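You operate a simulated robot arm through the tools that you are given. There is no shell and no other tool. Be economical: measure what you need, move in short steps, check, and stop when the job is done.

You run a simulated robot arm. Do the job below in one go: nothing can be reset, and whatever is moved stays where it is left.

## Task
Put the dust cap from the long bench and the cap from the long bench in the carrying tray.

The check looks at the end state, three seconds after you hand in, the way a careful person would. Anything else that was tipped, shoved, dropped, spilled or broken makes it a failure. Lids that push on must go on centred and level and be pressed home; caps that screw on are set level and turned clockwise until they are tight.

## Robot
A 6-joint arm with a two-finger parallel gripper, fixed in place. Base frame: the origin is at the foot of the arm, x ahead of it, y to its left, z up; the work surface is at about z = 600. Lengths are in mm, angles in degrees, forces in N, time in s.
With the tool pointing down near the work surface it reaches from about 160 to 640 mm from the base axis. Its first joint turns from -66.0 to 66.0 degrees. Payload 2.9 kg.
The TCP is the grasp point between the finger pads, 30 mm short of the fingertips. In the tool frame z runs along the fingers and y along their closing line. The gripper opens to 110 mm. The fingers are 20 mm wide and 10 mm thick; the gripper's body (48 by 112 mm) begins 55 mm behind the TCP.
Orientation is that of the tool frame in the base frame, as a unit quaternion [x, y, z, w]. With the fingers straight down and closing along the base's y, the tool's x points along the base's -x, its y along +y and its z along -z.

## Interface
- The arm moves only by the tool move_arm. Its argument "steps" is a list of rows, each a list of 7 numbers: the gripper command, from -1 (fully open) to 1 (shut), values between in proportion, then the shift along the tool's x, y, z in mm, then the turn, a rotation vector about the tool's x, y, z in rad. In form: [[grip, tx, ty, tz, rx, ry, rz], ...]. A call has 1 to 8 rows; each row is the pose to reach, as a shift and turn from the pose commanded when the call began, along the tool's axes at that moment. A row lasts 0.2 s, in which the tool goes at most 50 mm and 8.6 degrees; a call with a longer step from one row to the next is refused whole, and so is a gripper value outside its range. A pose out of reach is approached as far as the arm can. The call stops where the force on the tool passes 40 N (or 10 N more than at its start, if that is more) or the arm is blocked; 0.2 s more then pass. Each finger travels about 108 mm/s and halts on what it meets, pressing with about 42 N; the grip force reading is that of the motor and also rises with nothing between the fingers. The clock runs only during rows and for 0.2 s after the last one: add rows that repeat a pose to give the fingers time. The reply holds the time, the measured pose of the TCP, the force on the tool along the base axes, the opening and the grip force, in the units named above and with some noise, and new pictures: "pictures" is both (left out), scene, wrist or none.
- Cameras (640 x 400 px; columns grow to the right, rows downward): "scene" is fixed at [63.9, 427.9, 1373.3]; the picture's right is [-0.87, -0.50, 0.00], its down [-0.34, 0.59, -0.73] and it looks along [0.37, -0.64, -0.68] (base axes); focal length 311 px, centre (320, 200). "wrist" rides on the gripper at [-36, 0, -57] in the tool frame; the picture's right is [0.00, -1.00, 0.00], its down [0.97, 0.00, -0.24] and it looks along [0.24, 0.00, 0.97] (tool axes); focal length 218 px, centre (320, 200).
- point_at(camera, pixels): for up to 12 pixels [column, row] of the newest picture of that camera ("zoom" is the newest enlarged one), the place [x, y, z] in the base frame of the surface seen there, good to about 2 mm. No time passes.
- enlarge(camera, box): a new picture of the part [left, top, right, bottom] of that camera's present view, enlarged. No time passes.
- close_job(): hands the job in; it is judged then, once.

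Go step by step. Measure first, check grasps and placings, and put right what went wrong. The budget is 60 turns and 120 pictures, counting those below and the enlarged ones. Unless the task says otherwise, let go and move clear before handing in, and close with one line.

The tools are called after ">>>" by a JSON object that holds its "name" and its "arguments". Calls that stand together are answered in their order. move_arm: Moves the arm, as the interface text tells. Its arguments: {"type":"object","properties":{"steps":{"type":"array","items":{"type":"array","items":{"type":"number"}}},"pictures":{"type":"string","enum":["both","scene","wrist","none"]}},"required":["steps"]} The other tools are called the same way: point_at (camera, pixels) gives the place of the surface under pixels of a picture; enlarge (camera, box) takes an enlarged picture of a part of a camera's view; close_job () hands the job in.

At the start:

```text
time_s: 0.0
position: [409.2, -181.1, 890.0]
orientation: [0.001, 1.0, 0.001, 0.0]
contact_force: [-0.3, 0.5, 0.4]
width: 109.8
grip_force: 0.1
```

scene: 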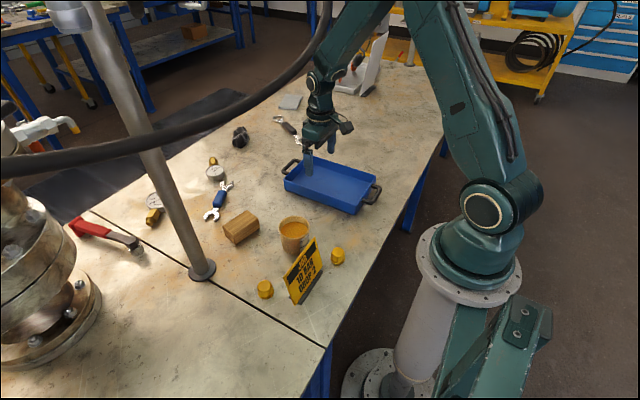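
wrist: 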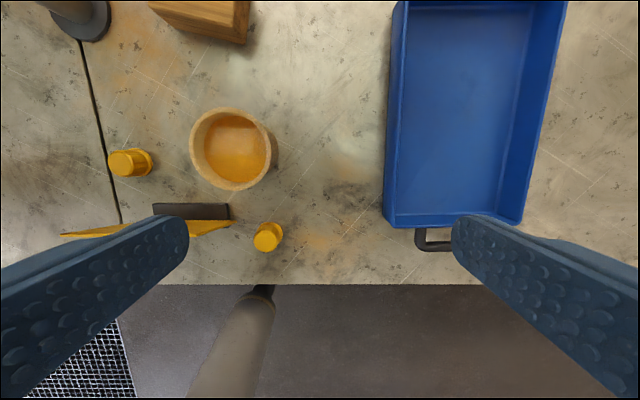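

The scene shows two yellow cap-like things at (265,289) and (337,256), plus other yellow bits near (155,215) and (213,161). I'll enlarge to tell them apart and measure.

>>> {"name": "enlarge", "arguments": {"camera": "scene", "box": [220, 200, 380, 300]}}

>>> {"name": "enlarge", "arguments": {"camera": "scene", "box": [130, 85, 322, 225]}}

>>> {"name": "enlarge", "arguments": {"camera": "wrist", "box": [60, 90, 316, 290]}}

>>> {"name": "point_at", "arguments": {"camera": "wrist", "pixels": [[120, 163], [140, 163], [263, 240], [275, 236], [195, 211], [230, 150], [230, 113], [390, 215], [530, 215], [460, 120], [410, 20], [160, 230]]}}

>>> {"name": "point_at", "arguments": {"camera": "scene", "pixels": [[265, 284], [265, 294], [337, 250], [337, 260], [305, 270], [330, 187], [291, 168], [345, 210], [375, 187], [310, 165], [155, 215], [213, 161]]}}

```text
4.00 times, centred on (300, 250) of scene
```

zoom: 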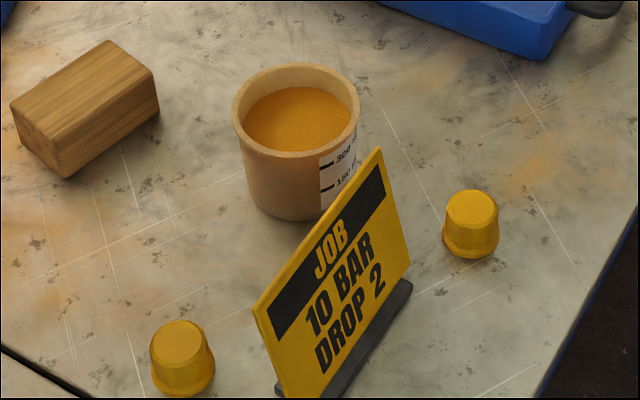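

```text
2.86 times, centred on (226, 155) of scene
```

zoom: 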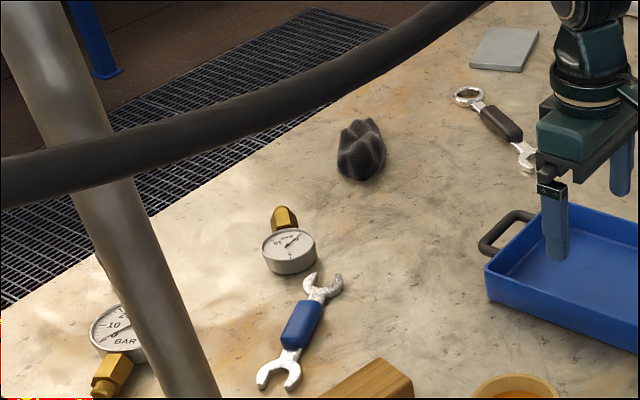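

```text
2.00 times, centred on (188, 190) of wrist
```

zoom: 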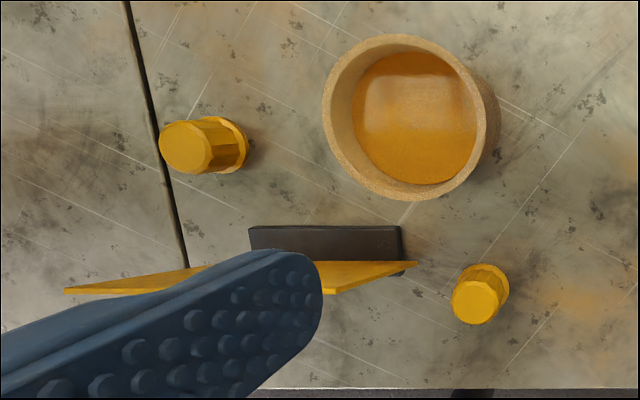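

```text
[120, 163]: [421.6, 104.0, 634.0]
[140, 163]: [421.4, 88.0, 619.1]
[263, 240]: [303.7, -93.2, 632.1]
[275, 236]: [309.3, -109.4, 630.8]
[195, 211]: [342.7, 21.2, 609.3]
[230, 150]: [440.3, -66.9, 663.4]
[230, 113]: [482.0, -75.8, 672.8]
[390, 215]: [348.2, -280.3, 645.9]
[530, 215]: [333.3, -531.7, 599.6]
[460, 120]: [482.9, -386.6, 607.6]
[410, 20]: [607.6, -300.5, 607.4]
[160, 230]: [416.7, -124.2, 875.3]
```

```text
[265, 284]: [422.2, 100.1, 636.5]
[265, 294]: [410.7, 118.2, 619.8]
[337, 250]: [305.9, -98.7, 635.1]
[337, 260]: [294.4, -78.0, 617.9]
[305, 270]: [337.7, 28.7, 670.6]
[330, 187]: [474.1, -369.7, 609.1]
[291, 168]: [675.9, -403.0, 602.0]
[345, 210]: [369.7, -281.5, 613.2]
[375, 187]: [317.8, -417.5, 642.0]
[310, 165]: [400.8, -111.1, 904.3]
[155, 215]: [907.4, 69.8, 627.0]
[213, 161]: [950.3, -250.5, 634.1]
```

The caps are at about (421,97) and (303,-97), each about 36 mm tall. Next I'll measure the sign, hose, pipe and tray rims as obstacles.

>>> {"name": "point_at", "arguments": {"camera": "scene", "pixels": [[313, 240], [321, 263], [285, 274], [294, 301], [150, 131], [250, 92], [310, 50], [325, 10], [200, 268], [120, 100], [322, 271], [282, 220]]}}

>>> {"name": "point_at", "arguments": {"camera": "wrist", "pixels": [[110, 163], [150, 152], [150, 172], [120, 151], [120, 175], [280, 230], [255, 240], [433, 248], [418, 223], [392, 60], [520, 215], [550, 60]]}}

>>> {"name": "point_at", "arguments": {"camera": "zoom", "pixels": [[164, 140], [205, 165], [241, 130], [240, 165], [456, 300], [495, 300], [475, 283], [475, 320], [475, 268], [507, 285], [80, 290], [415, 265]]}}

```text
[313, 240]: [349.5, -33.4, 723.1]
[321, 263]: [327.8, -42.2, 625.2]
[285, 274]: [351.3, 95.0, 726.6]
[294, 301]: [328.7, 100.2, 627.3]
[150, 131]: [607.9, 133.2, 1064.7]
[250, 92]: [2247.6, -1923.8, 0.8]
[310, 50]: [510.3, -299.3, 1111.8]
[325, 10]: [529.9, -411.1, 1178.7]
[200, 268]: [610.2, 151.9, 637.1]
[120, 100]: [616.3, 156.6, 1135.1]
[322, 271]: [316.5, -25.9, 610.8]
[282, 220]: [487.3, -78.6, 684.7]
```

```text
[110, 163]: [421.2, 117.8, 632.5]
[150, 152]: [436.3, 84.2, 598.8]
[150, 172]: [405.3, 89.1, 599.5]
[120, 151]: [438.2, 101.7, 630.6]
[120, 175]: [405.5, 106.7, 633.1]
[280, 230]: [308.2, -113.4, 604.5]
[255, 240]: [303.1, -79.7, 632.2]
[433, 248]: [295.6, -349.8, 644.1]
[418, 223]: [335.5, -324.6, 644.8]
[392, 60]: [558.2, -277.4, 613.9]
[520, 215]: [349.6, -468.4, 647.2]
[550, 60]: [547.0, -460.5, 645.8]
```

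```text
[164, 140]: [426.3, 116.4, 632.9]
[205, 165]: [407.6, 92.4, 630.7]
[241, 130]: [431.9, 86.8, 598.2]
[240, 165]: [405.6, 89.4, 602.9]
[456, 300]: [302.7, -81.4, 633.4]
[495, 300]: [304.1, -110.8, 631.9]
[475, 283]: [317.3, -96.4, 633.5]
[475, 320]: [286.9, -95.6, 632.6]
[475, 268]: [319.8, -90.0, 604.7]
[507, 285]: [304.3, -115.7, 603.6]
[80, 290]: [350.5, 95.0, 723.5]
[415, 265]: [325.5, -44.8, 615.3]
```

The sign's top reaches z≈725 at x≈350, so the gripper body must stay clear of it. I'll check where the hose runs relative to the arm.

>>> {"name": "enlarge", "arguments": {"camera": "scene", "box": [200, 0, 420, 138]}}

>>> {"name": "point_at", "arguments": {"camera": "zoom", "pixels": [[365, 15], [350, 80], [318, 143], [280, 187], [230, 225], [150, 270], [60, 310], [20, 325]]}}

>>> {"name": "point_at", "arguments": {"camera": "scene", "pixels": [[30, 166], [90, 155], [180, 134], [220, 115], [260, 92], [290, 68], [310, 45], [323, 15]]}}

```text
2.90 times, centred on (310, 69) of scene
```

zoom: 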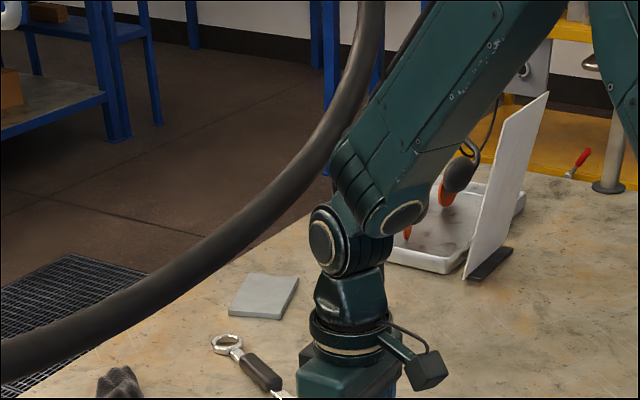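

```text
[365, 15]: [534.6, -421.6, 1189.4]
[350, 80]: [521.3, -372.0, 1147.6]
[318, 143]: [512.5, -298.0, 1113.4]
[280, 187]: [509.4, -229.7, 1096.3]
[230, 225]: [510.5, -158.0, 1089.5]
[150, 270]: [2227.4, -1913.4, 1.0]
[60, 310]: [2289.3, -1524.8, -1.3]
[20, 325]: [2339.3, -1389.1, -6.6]
```

```text
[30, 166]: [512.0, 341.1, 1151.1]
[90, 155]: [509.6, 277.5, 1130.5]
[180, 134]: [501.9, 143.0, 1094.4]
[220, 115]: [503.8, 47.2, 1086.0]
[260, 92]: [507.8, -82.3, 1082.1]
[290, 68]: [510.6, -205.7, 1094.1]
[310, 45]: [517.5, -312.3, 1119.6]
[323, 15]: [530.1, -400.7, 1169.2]
```

The hose hangs at x≈505–530 and z>1080, so I'll stay at x<450 and keep low. Next I'll go above cap 2 at (302,-97) with the fingers partly closed.

>>> {"name": "move_arm", "arguments": {"steps": [[-0.1, 21.4, 17, 26, 0, 0, 0], [-0.1, 42.8, 34, 52, 0, 0, 0], [-0.1, 64.2, 51, 78, 0, 0, 0], [-0.1, 85.6, 68, 104, 0, 0, 0], [-0.1, 106.7, 84.6, 130, 0, 0, 0], [-0.1, 106.7, 84.6, 130, 0, 0, 0]]}}

```text
time_s: 1.4
position: [303.7, -97.7, 761.5]
orientation: [0.0, 1.0, -0.001, 0.0]
contact_force: [0.2, 0.2, 0.8]
width: 60.6
grip_force: 0.2
```

scene: 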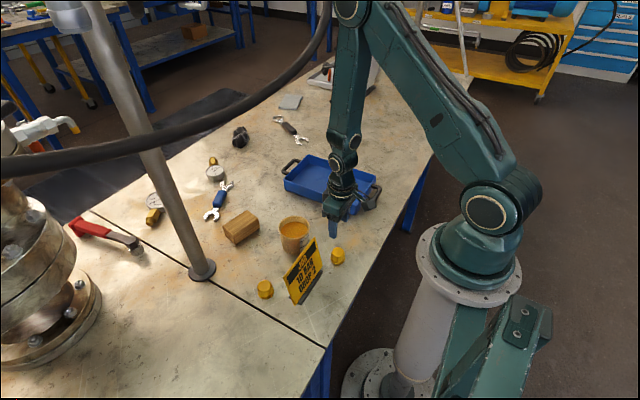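
wrist: 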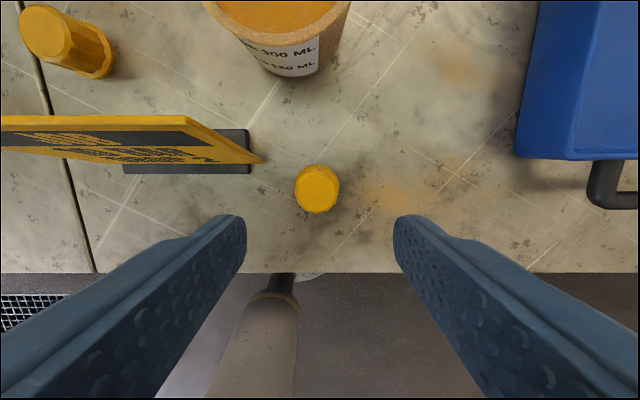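

The cap sits centred at (318,189) between the fingers. I'll confirm its centre and the sign's edge before going down.

>>> {"name": "point_at", "arguments": {"camera": "wrist", "pixels": [[297, 190], [338, 190], [318, 168], [318, 209], [262, 160], [248, 170], [248, 133]]}}

```text
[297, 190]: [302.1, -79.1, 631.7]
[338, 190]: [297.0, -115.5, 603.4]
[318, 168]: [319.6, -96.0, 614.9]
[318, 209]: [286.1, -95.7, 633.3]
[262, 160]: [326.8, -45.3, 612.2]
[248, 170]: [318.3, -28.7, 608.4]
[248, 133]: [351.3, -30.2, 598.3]
```

Its centre is confirmed at about (302.5,-96.5). I'll go straight down and grip.

>>> {"name": "move_arm", "arguments": {"steps": [[-0.1, 0, 0, 40, 0, 0, 0], [-0.1, 0, 0, 80, 0, 0, 0], [-0.1, 0, 0, 110, 0, 0, 0], [-0.1, 0, 0, 125, 0, 0, 0], [-0.1, 0, 0, 125, 0, 0, 0], [0.6, 0, 0, 125, 0, 0, 0], [0.6, 0, 0, 125, 0, 0, 0], [0.6, 0, 0, 125, 0, 0, 0]]}}

```text
time_s: 3.2
position: [304.9, -95.1, 634.1]
orientation: [-0.001, 1.0, 0.0, 0.001]
contact_force: [-0.8, -0.2, -1.0]
width: 37.5
grip_force: 42.0
```

scene: 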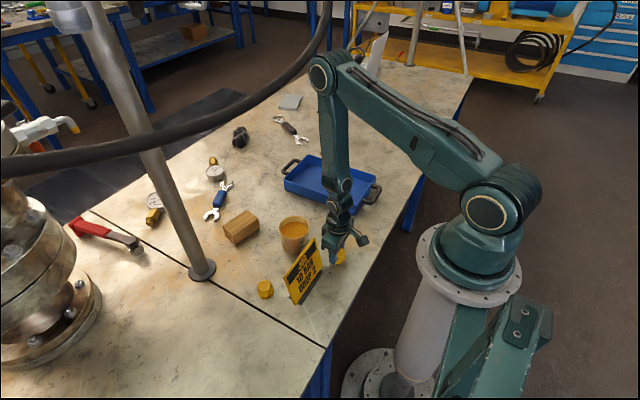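
wrist: 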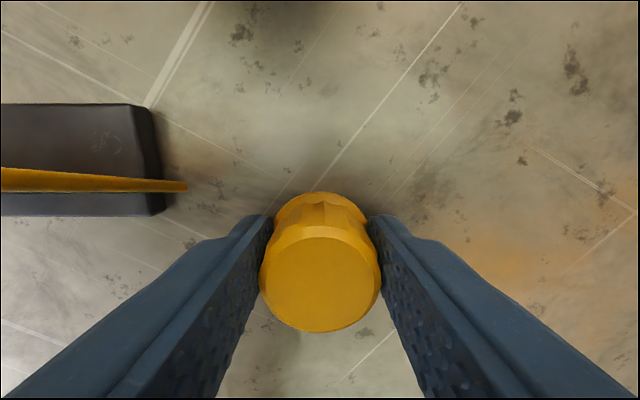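

The grip is firm at 37.5 mm width and the cap is held upright. I'll lift it straight up first.

>>> {"name": "move_arm", "arguments": {"steps": [[0.7, 0, 0, -20, 0, 0, 0], [0.7, 0, 0, -60, 0, 0, 0], [0.7, 0, 0, -100, 0, 0, 0], [0.7, 0, 0, -100, 0, 0, 0]]}}

```text
time_s: 4.2
position: [303.2, -96.7, 733.8]
orientation: [0.0, 1.0, 0.001, 0.0]
contact_force: [0.6, 0.5, 1.0]
width: 37.5
grip_force: 41.6
```

scene: 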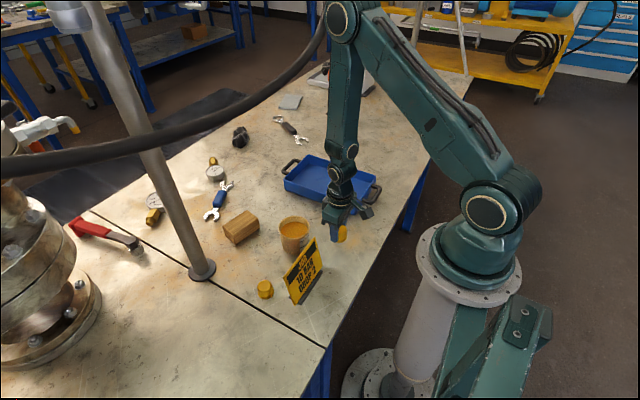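
wrist: 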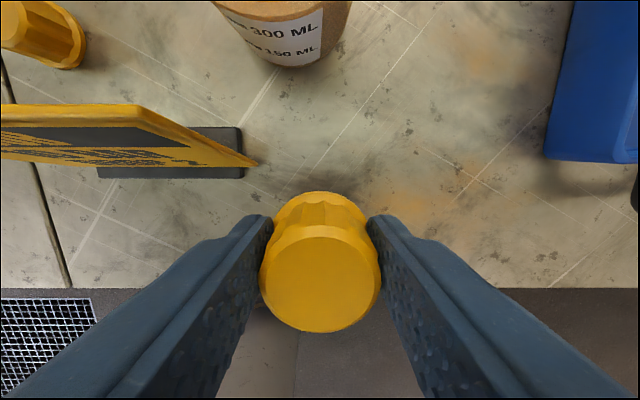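

The cap is held and clear at z≈735. I'll carry it over the tray to (395,-400).

>>> {"name": "move_arm", "arguments": {"steps": [[0.7, -13, -43, 0, 0, 0, 0], [0.7, -26, -87, 0, 0, 0, 0], [0.7, -40, -130, 0, 0, 0, 0], [0.7, -53, -173, 0, 0, 0, 0], [0.7, -66, -217, 0, 0, 0, 0], [0.7, -79, -260, 0, 0, 0, 0], [0.7, -92.5, -303.5, 0, 0, 0, 0], [0.7, -92.5, -303.5, 0, 0, 0, 0]]}}

```text
time_s: 6.0
position: [396.1, -399.7, 734.5]
orientation: [0.0, 1.0, 0.001, 0.001]
contact_force: [-0.8, 0.2, 0.4]
width: 37.5
grip_force: 42.1
```

scene: 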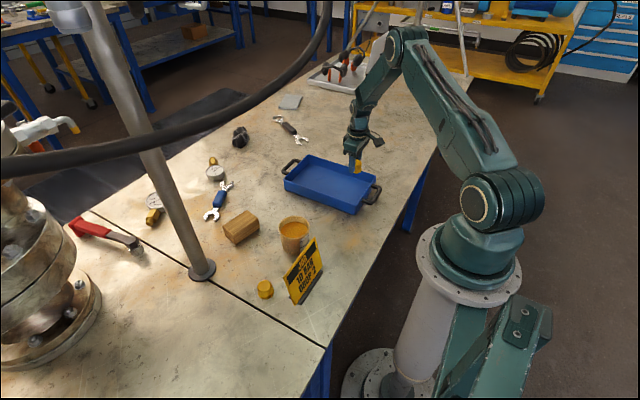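
wrist: 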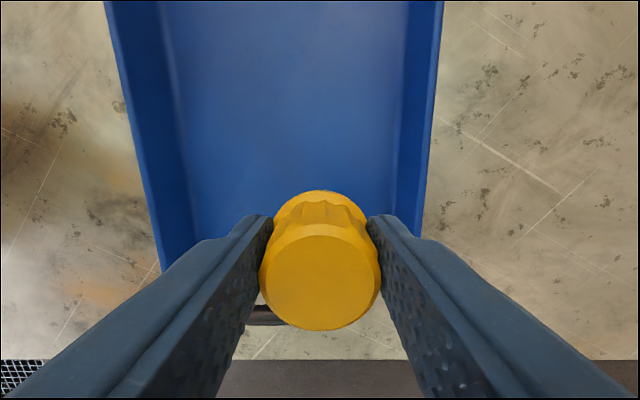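

The cap hides the near wall, so I'll measure the tray's walls before lowering.

>>> {"name": "point_at", "arguments": {"camera": "wrist", "pixels": [[245, 200], [190, 150], [165, 150], [400, 150], [428, 150], [160, 262], [210, 240], [412, 232], [300, 100], [265, 322]]}}

>>> {"name": "point_at", "arguments": {"camera": "scene", "pixels": [[353, 203], [350, 212], [361, 189], [376, 183], [362, 208], [308, 158], [330, 185]]}}

>>> {"name": "enlarge", "arguments": {"camera": "scene", "box": [270, 120, 398, 220]}}

```text
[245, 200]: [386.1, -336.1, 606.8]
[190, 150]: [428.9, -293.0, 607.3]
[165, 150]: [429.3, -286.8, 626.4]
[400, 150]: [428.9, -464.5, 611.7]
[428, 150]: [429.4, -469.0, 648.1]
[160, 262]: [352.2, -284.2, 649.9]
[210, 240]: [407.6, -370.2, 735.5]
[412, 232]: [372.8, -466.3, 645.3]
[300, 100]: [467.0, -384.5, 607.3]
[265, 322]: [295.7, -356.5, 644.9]
```

```text
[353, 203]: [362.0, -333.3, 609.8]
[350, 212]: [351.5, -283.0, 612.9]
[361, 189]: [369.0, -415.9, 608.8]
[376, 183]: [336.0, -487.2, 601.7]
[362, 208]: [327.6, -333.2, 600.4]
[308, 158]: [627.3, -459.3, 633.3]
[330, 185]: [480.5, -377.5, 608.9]
```

```text
4.00 times, centred on (334, 170) of scene
```

zoom: 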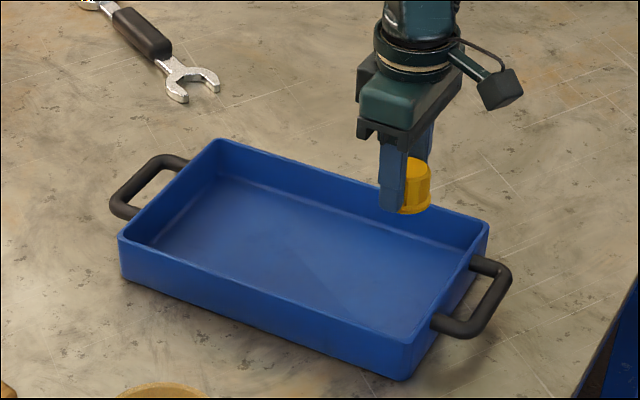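

The tray's inside spans about x 355–600 and y -293 to -464, with its floor at 607, so this spot is fine. I'll lower 92.5 mm and release.

>>> {"name": "move_arm", "arguments": {"steps": [[0.7, 0, 0, 40, 0, 0, 0], [0.7, 0, 0, 75, 0, 0, 0], [0.7, 0, 0, 92.5, 0, 0, 0], [0.7, 0, 0, 92.5, 0, 0, 0], [0.1, 0, 0, 92.5, 0, 0, 0], [-0.1, 0, 0, 92.5, 0, 0, 0], [-0.1, 0, 0, 92.5, 0, 0, 0]]}}

>>> {"name": "move_arm", "arguments": {"steps": [[-0.1, 0, 0, -20, 0, 0, 0], [-0.1, 0, 0, -60, 0, 0, 0], [-0.1, 0, 0, -100, 0, 0, 0], [-0.1, 0, 0, -120, 0, 0, 0]]}}

```text
time_s: 7.6
position: [394.3, -400.4, 643.4]
orientation: [0.0, 1.0, 0.0, 0.0]
contact_force: [-1.0, -0.2, -0.6]
width: 60.5
grip_force: 0.1
```

scene: 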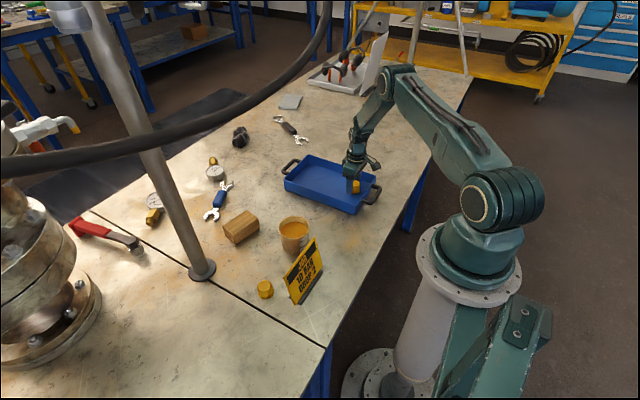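
wrist: 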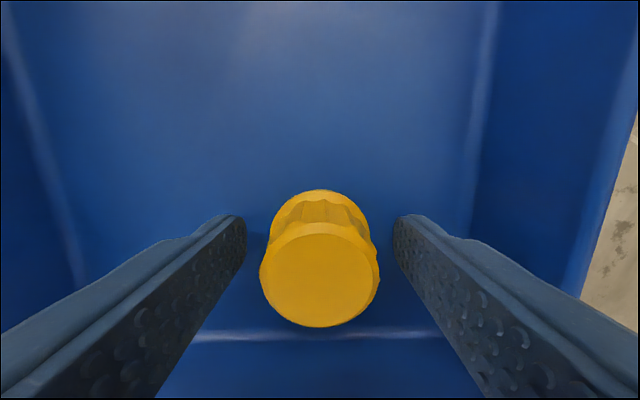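

```text
time_s: 8.6
position: [395.3, -398.7, 763.0]
orientation: [0.001, 1.0, 0.0, 0.0]
contact_force: [-0.5, -0.4, 0.2]
width: 60.7
grip_force: 0.0
```

scene: 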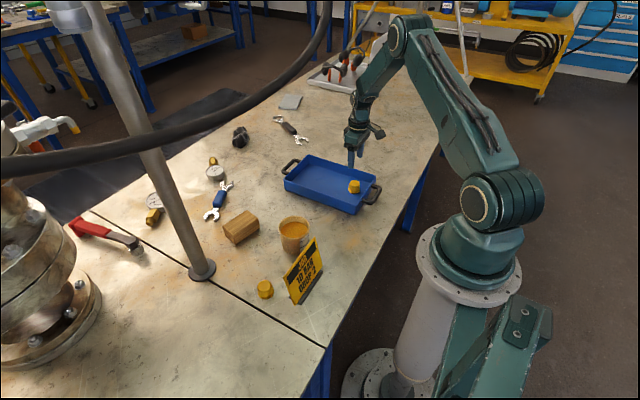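
wrist: 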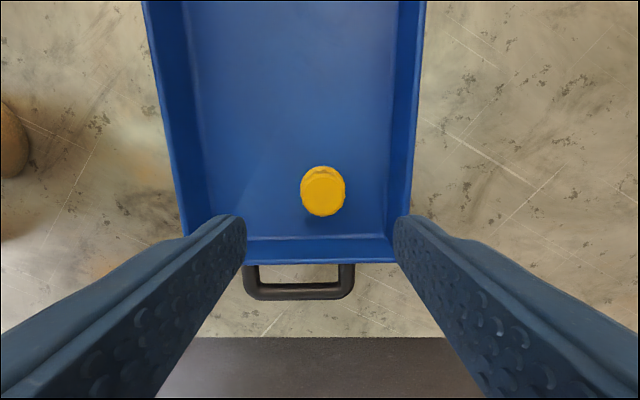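

Cap 2 stands in the tray at (322,190) in the wrist view. I'll rise to z≈800 and travel to cap 1 above the sign and cup height.

>>> {"name": "move_arm", "arguments": {"pictures": "none", "steps": [[-0.1, 0, 0, -38, 0, 0, 0], [-0.1, -3, 45, -38, 0, 0, 0], [-0.1, -6, 91, -38, 0, 0, 0], [-0.1, -9, 137, -38, 0, 0, 0], [-0.1, -12, 183, -38, 0, 0, 0], [-0.1, -15, 229, -38, 0, 0, 0], [-0.1, -18, 275, -38, 0, 0, 0]]}}

>>> {"name": "move_arm", "arguments": {"steps": [[-0.1, -2, 46, 0, 0, 0, 0], [-0.1, -4, 92, 0, 0, 0, 0], [-0.1, -6, 138, 0, 0, 0, 0], [-0.1, -7, 184, 0, 0, 0, 0], [-0.1, -8.5, 227, 0, 0, 0, 0], [-0.1, -8.5, 227, 40, 0, 0, 0], [-0.1, -8.5, 227, 40, 0, 0, 0]]}}

```text
time_s: 10.2
position: [413.4, -125.2, 802.3]
orientation: [0.0, 1.0, 0.0, 0.0]
contact_force: [-0.1, 0.1, -0.4]
width: 60.4
grip_force: 0.1
```

```text
time_s: 11.8
position: [424.1, 102.1, 759.4]
orientation: [0.0, 1.0, 0.0, 0.0]
contact_force: [-0.5, 0.5, 0.4]
width: 60.5
grip_force: 0.0
```

scene: 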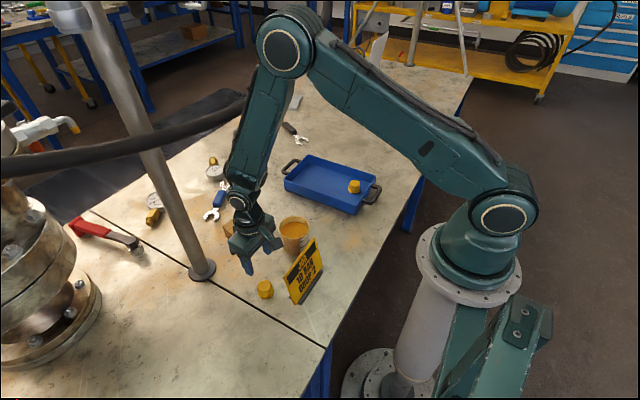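
wrist: 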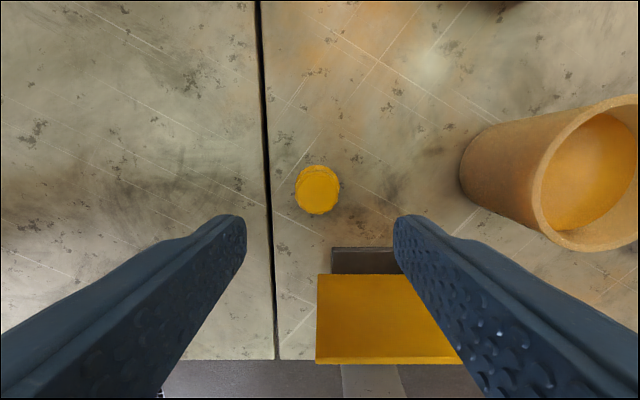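

Cap 1 is centred at (317,190) in the wrist view. I'll confirm its position and check how close the forearm is to the hose at (240,108).

>>> {"name": "point_at", "arguments": {"camera": "wrist", "pixels": [[297, 190], [337, 190], [317, 168], [317, 211], [330, 190]]}}

>>> {"name": "point_at", "arguments": {"camera": "scene", "pixels": [[285, 47], [270, 90], [255, 110], [250, 140], [262, 130], [240, 108], [220, 115], [262, 40]]}}

>>> {"name": "enlarge", "arguments": {"camera": "scene", "box": [190, 0, 350, 100]}}

```text
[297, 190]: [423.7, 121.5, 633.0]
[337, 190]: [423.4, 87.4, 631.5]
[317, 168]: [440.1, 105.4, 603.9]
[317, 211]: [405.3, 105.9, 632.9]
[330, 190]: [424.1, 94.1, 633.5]
```

```text
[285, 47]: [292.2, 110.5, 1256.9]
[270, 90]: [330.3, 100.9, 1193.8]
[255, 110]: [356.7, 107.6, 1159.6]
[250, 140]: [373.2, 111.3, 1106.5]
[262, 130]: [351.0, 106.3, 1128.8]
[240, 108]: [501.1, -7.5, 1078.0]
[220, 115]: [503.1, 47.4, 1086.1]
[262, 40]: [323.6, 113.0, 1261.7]
```

```text
4.00 times, centred on (270, 50) of scene
```

zoom: 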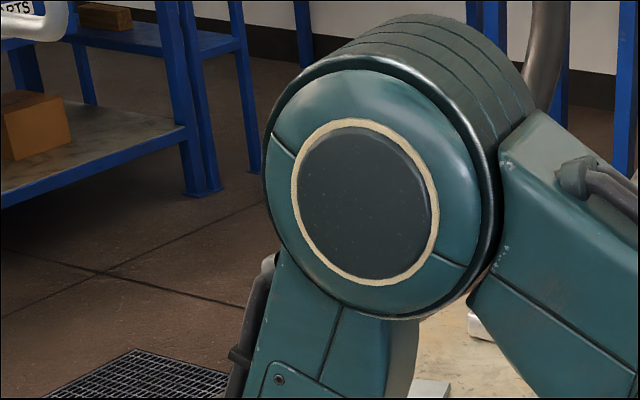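

The arm clears the hose by over 100 mm. The cap centre is about (422,104), so I'll shift 2 mm in y, go down and grip.

>>> {"name": "move_arm", "arguments": {"steps": [[-0.1, 0, 2, 40, 0, 0, 0], [-0.1, 0, 2, 80, 0, 0, 0], [-0.1, 0, 2, 110, 0, 0, 0], [-0.1, 0, 2, 125.5, 0, 0, 0], [-0.1, 0, 2, 125.5, 0, 0, 0], [0.7, 0, 2, 125.5, 0, 0, 0], [0.7, 0, 2, 125.5, 0, 0, 0], [0.7, 0, 2, 125.5, 0, 0, 0]]}}

```text
time_s: 13.6
position: [423.6, 101.9, 635.2]
orientation: [0.0, 1.0, -0.001, -0.001]
contact_force: [0.1, 1.0, 0.7]
width: 38.0
grip_force: 42.0
```

scene: 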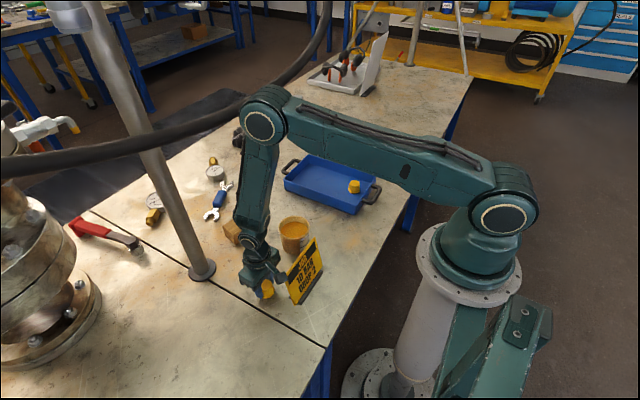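
wrist: 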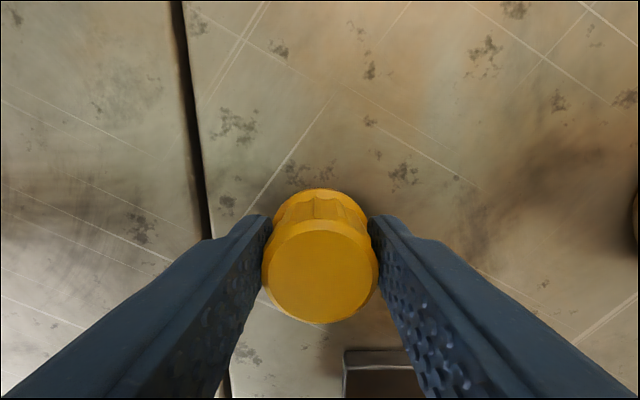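

The cap is gripped at 38 mm. I'll lift to about z 800.

>>> {"name": "move_arm", "arguments": {"steps": [[0.7, 0, 0, -20, 0, 0, 0], [0.7, 0, 0, -60, 0, 0, 0], [0.7, 0, 0, -100, 0, 0, 0], [0.7, 0, 0, -140, 0, 0, 0], [0.7, 0, 0, -165, 0, 0, 0], [0.7, 0, 0, -165, 0, 0, 0]], "pictures": "wrist"}}

```text
time_s: 15.0
position: [422.3, 106.0, 800.6]
orientation: [0.0, 1.0, 0.0, 0.0]
contact_force: [0.0, -0.2, -0.7]
width: 38.4
grip_force: 42.2
```

wrist: 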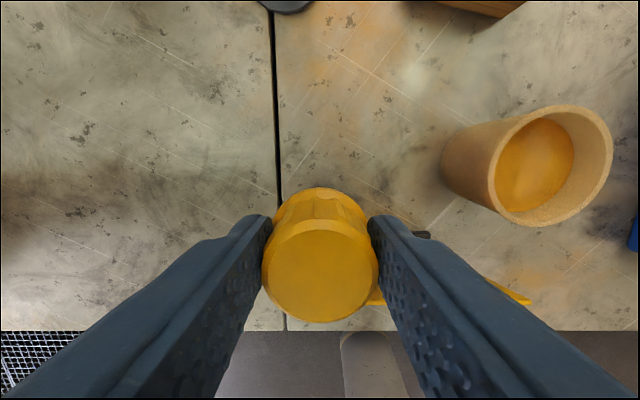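

The cap is held securely. I'll carry it across to y≈-365.

>>> {"name": "move_arm", "arguments": {"pictures": "none", "steps": [[0.7, 0, -40, 0, 0, 0, 0], [0.7, 0, -80, 0, 0, 0, 0], [0.7, 0, -120, 0, 0, 0, 0], [0.7, 0, -160, 0, 0, 0, 0], [0.7, 0, -200, 0, 0, 0, 0], [0.7, 0, -240, 0, 0, 0, 0]]}}

>>> {"name": "move_arm", "arguments": {"steps": [[0.7, 0, -40, 0, 0, 0, 0], [0.7, 0, -80, 0, 0, 0, 0], [0.7, 0, -120, 0, 0, 0, 0], [0.7, 0, -160, 0, 0, 0, 0], [0.7, 0, -200, 10, 0, 0, 0], [0.7, -15, -229, 35, 0, 0, 0], [0.7, -28.5, -229, 65, 0, 0, 0], [0.7, -28.5, -229, 65, 0, 0, 0]]}}

```text
time_s: 16.4
position: [419.0, -138.0, 800.6]
orientation: [-0.001, 1.0, 0.0, 0.0]
contact_force: [-0.3, 0.5, 0.4]
width: 38.2
grip_force: 42.0
```

```text
time_s: 18.2
position: [451.7, -365.2, 735.4]
orientation: [0.0, 1.0, 0.0, 0.0]
contact_force: [-0.3, 0.2, -0.6]
width: 38.1
grip_force: 42.5
```

scene: 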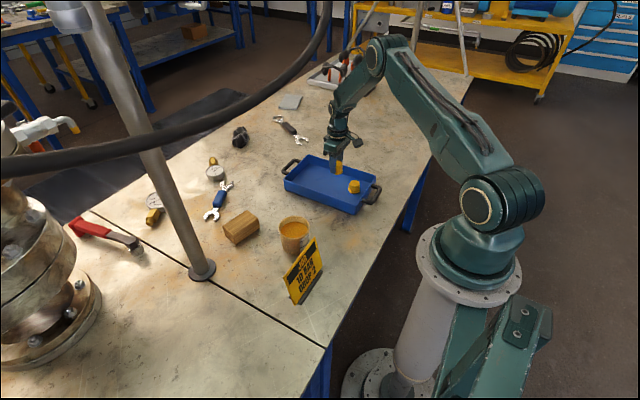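
wrist: 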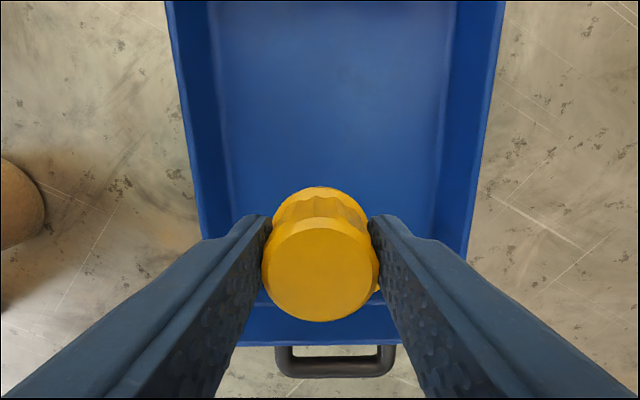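

It is over the tray's inside and clear of cap 2. I'll lower 92.5 mm, release and retreat.

>>> {"name": "move_arm", "arguments": {"pictures": "wrist", "steps": [[0.7, 0, 0, 40, 0, 0, 0], [0.7, 0, 0, 75, 0, 0, 0], [0.7, 0, 0, 92.5, 0, 0, 0], [0.7, 0, 0, 92.5, 0, 0, 0], [0.1, 0, 0, 92.5, 0, 0, 0], [-0.1, 0, 0, 92.5, 0, 0, 0], [-0.1, 0, 0, 92.5, 0, 0, 0]]}}

>>> {"name": "move_arm", "arguments": {"steps": [[-0.1, 0, 0, -20, 0, 0, 0], [-0.1, 0, 0, -60, 0, 0, 0], [-0.1, 0, 0, -100, 0, 0, 0], [-0.1, 30, 30, -120, 0, 0, 0], [-0.1, 30, 70, -120, 0, 0, 0], [-0.1, 30, 110, -120, 0, 0, 0], [-0.1, 30, 110, -120, 0, 0, 0]]}}

>>> {"name": "enlarge", "arguments": {"camera": "scene", "box": [200, 120, 392, 310]}}

```text
time_s: 19.8
position: [449.6, -363.8, 642.6]
orientation: [0.0, 1.0, 0.001, 0.0]
contact_force: [0.6, 0.4, -0.8]
width: 60.4
grip_force: 0.0
```

wrist: 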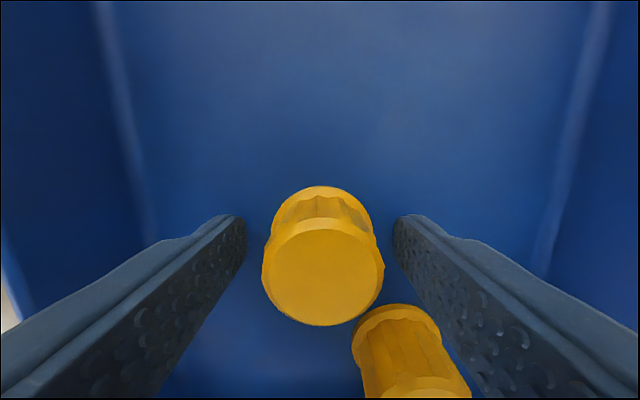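

```text
time_s: 21.4
position: [420.9, -254.9, 763.4]
orientation: [0.0, 1.0, -0.001, 0.0]
contact_force: [0.4, -0.5, 1.0]
width: 60.6
grip_force: 0.1
```

scene: 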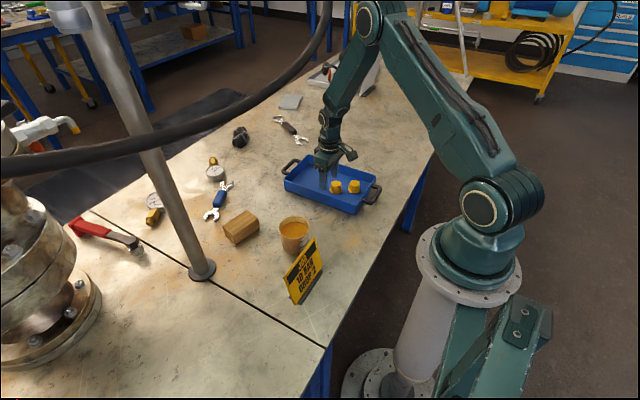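
wrist: 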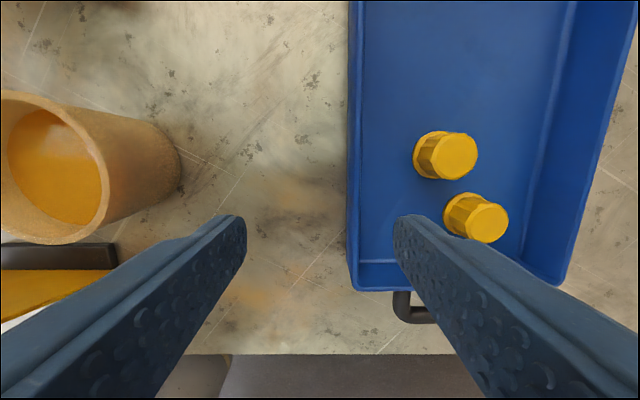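

```text
2.11 times, centred on (296, 215) of scene
```

zoom: 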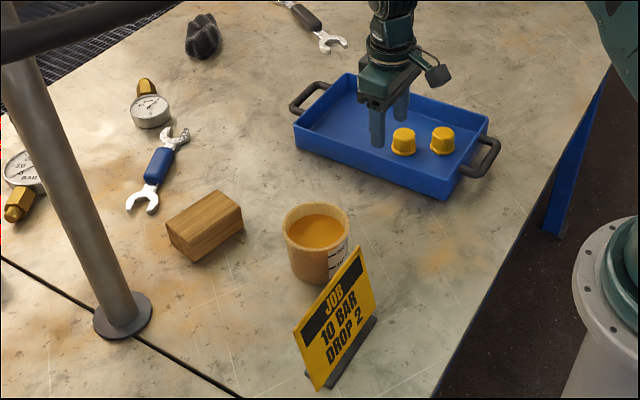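

Both caps stand upright in the tray, at (445,155) and (477,217) in the wrist view. The cup, sign, block and tools look as they did at the start, and the gripper is clear, so I'm handing in.

>>> {"name": "close_job", "arguments": {}}

```text
The job is handed in.
```

Both yellow caps from the long bench are standing upright in the carrying tray, and the last pictures show nothing else moved.
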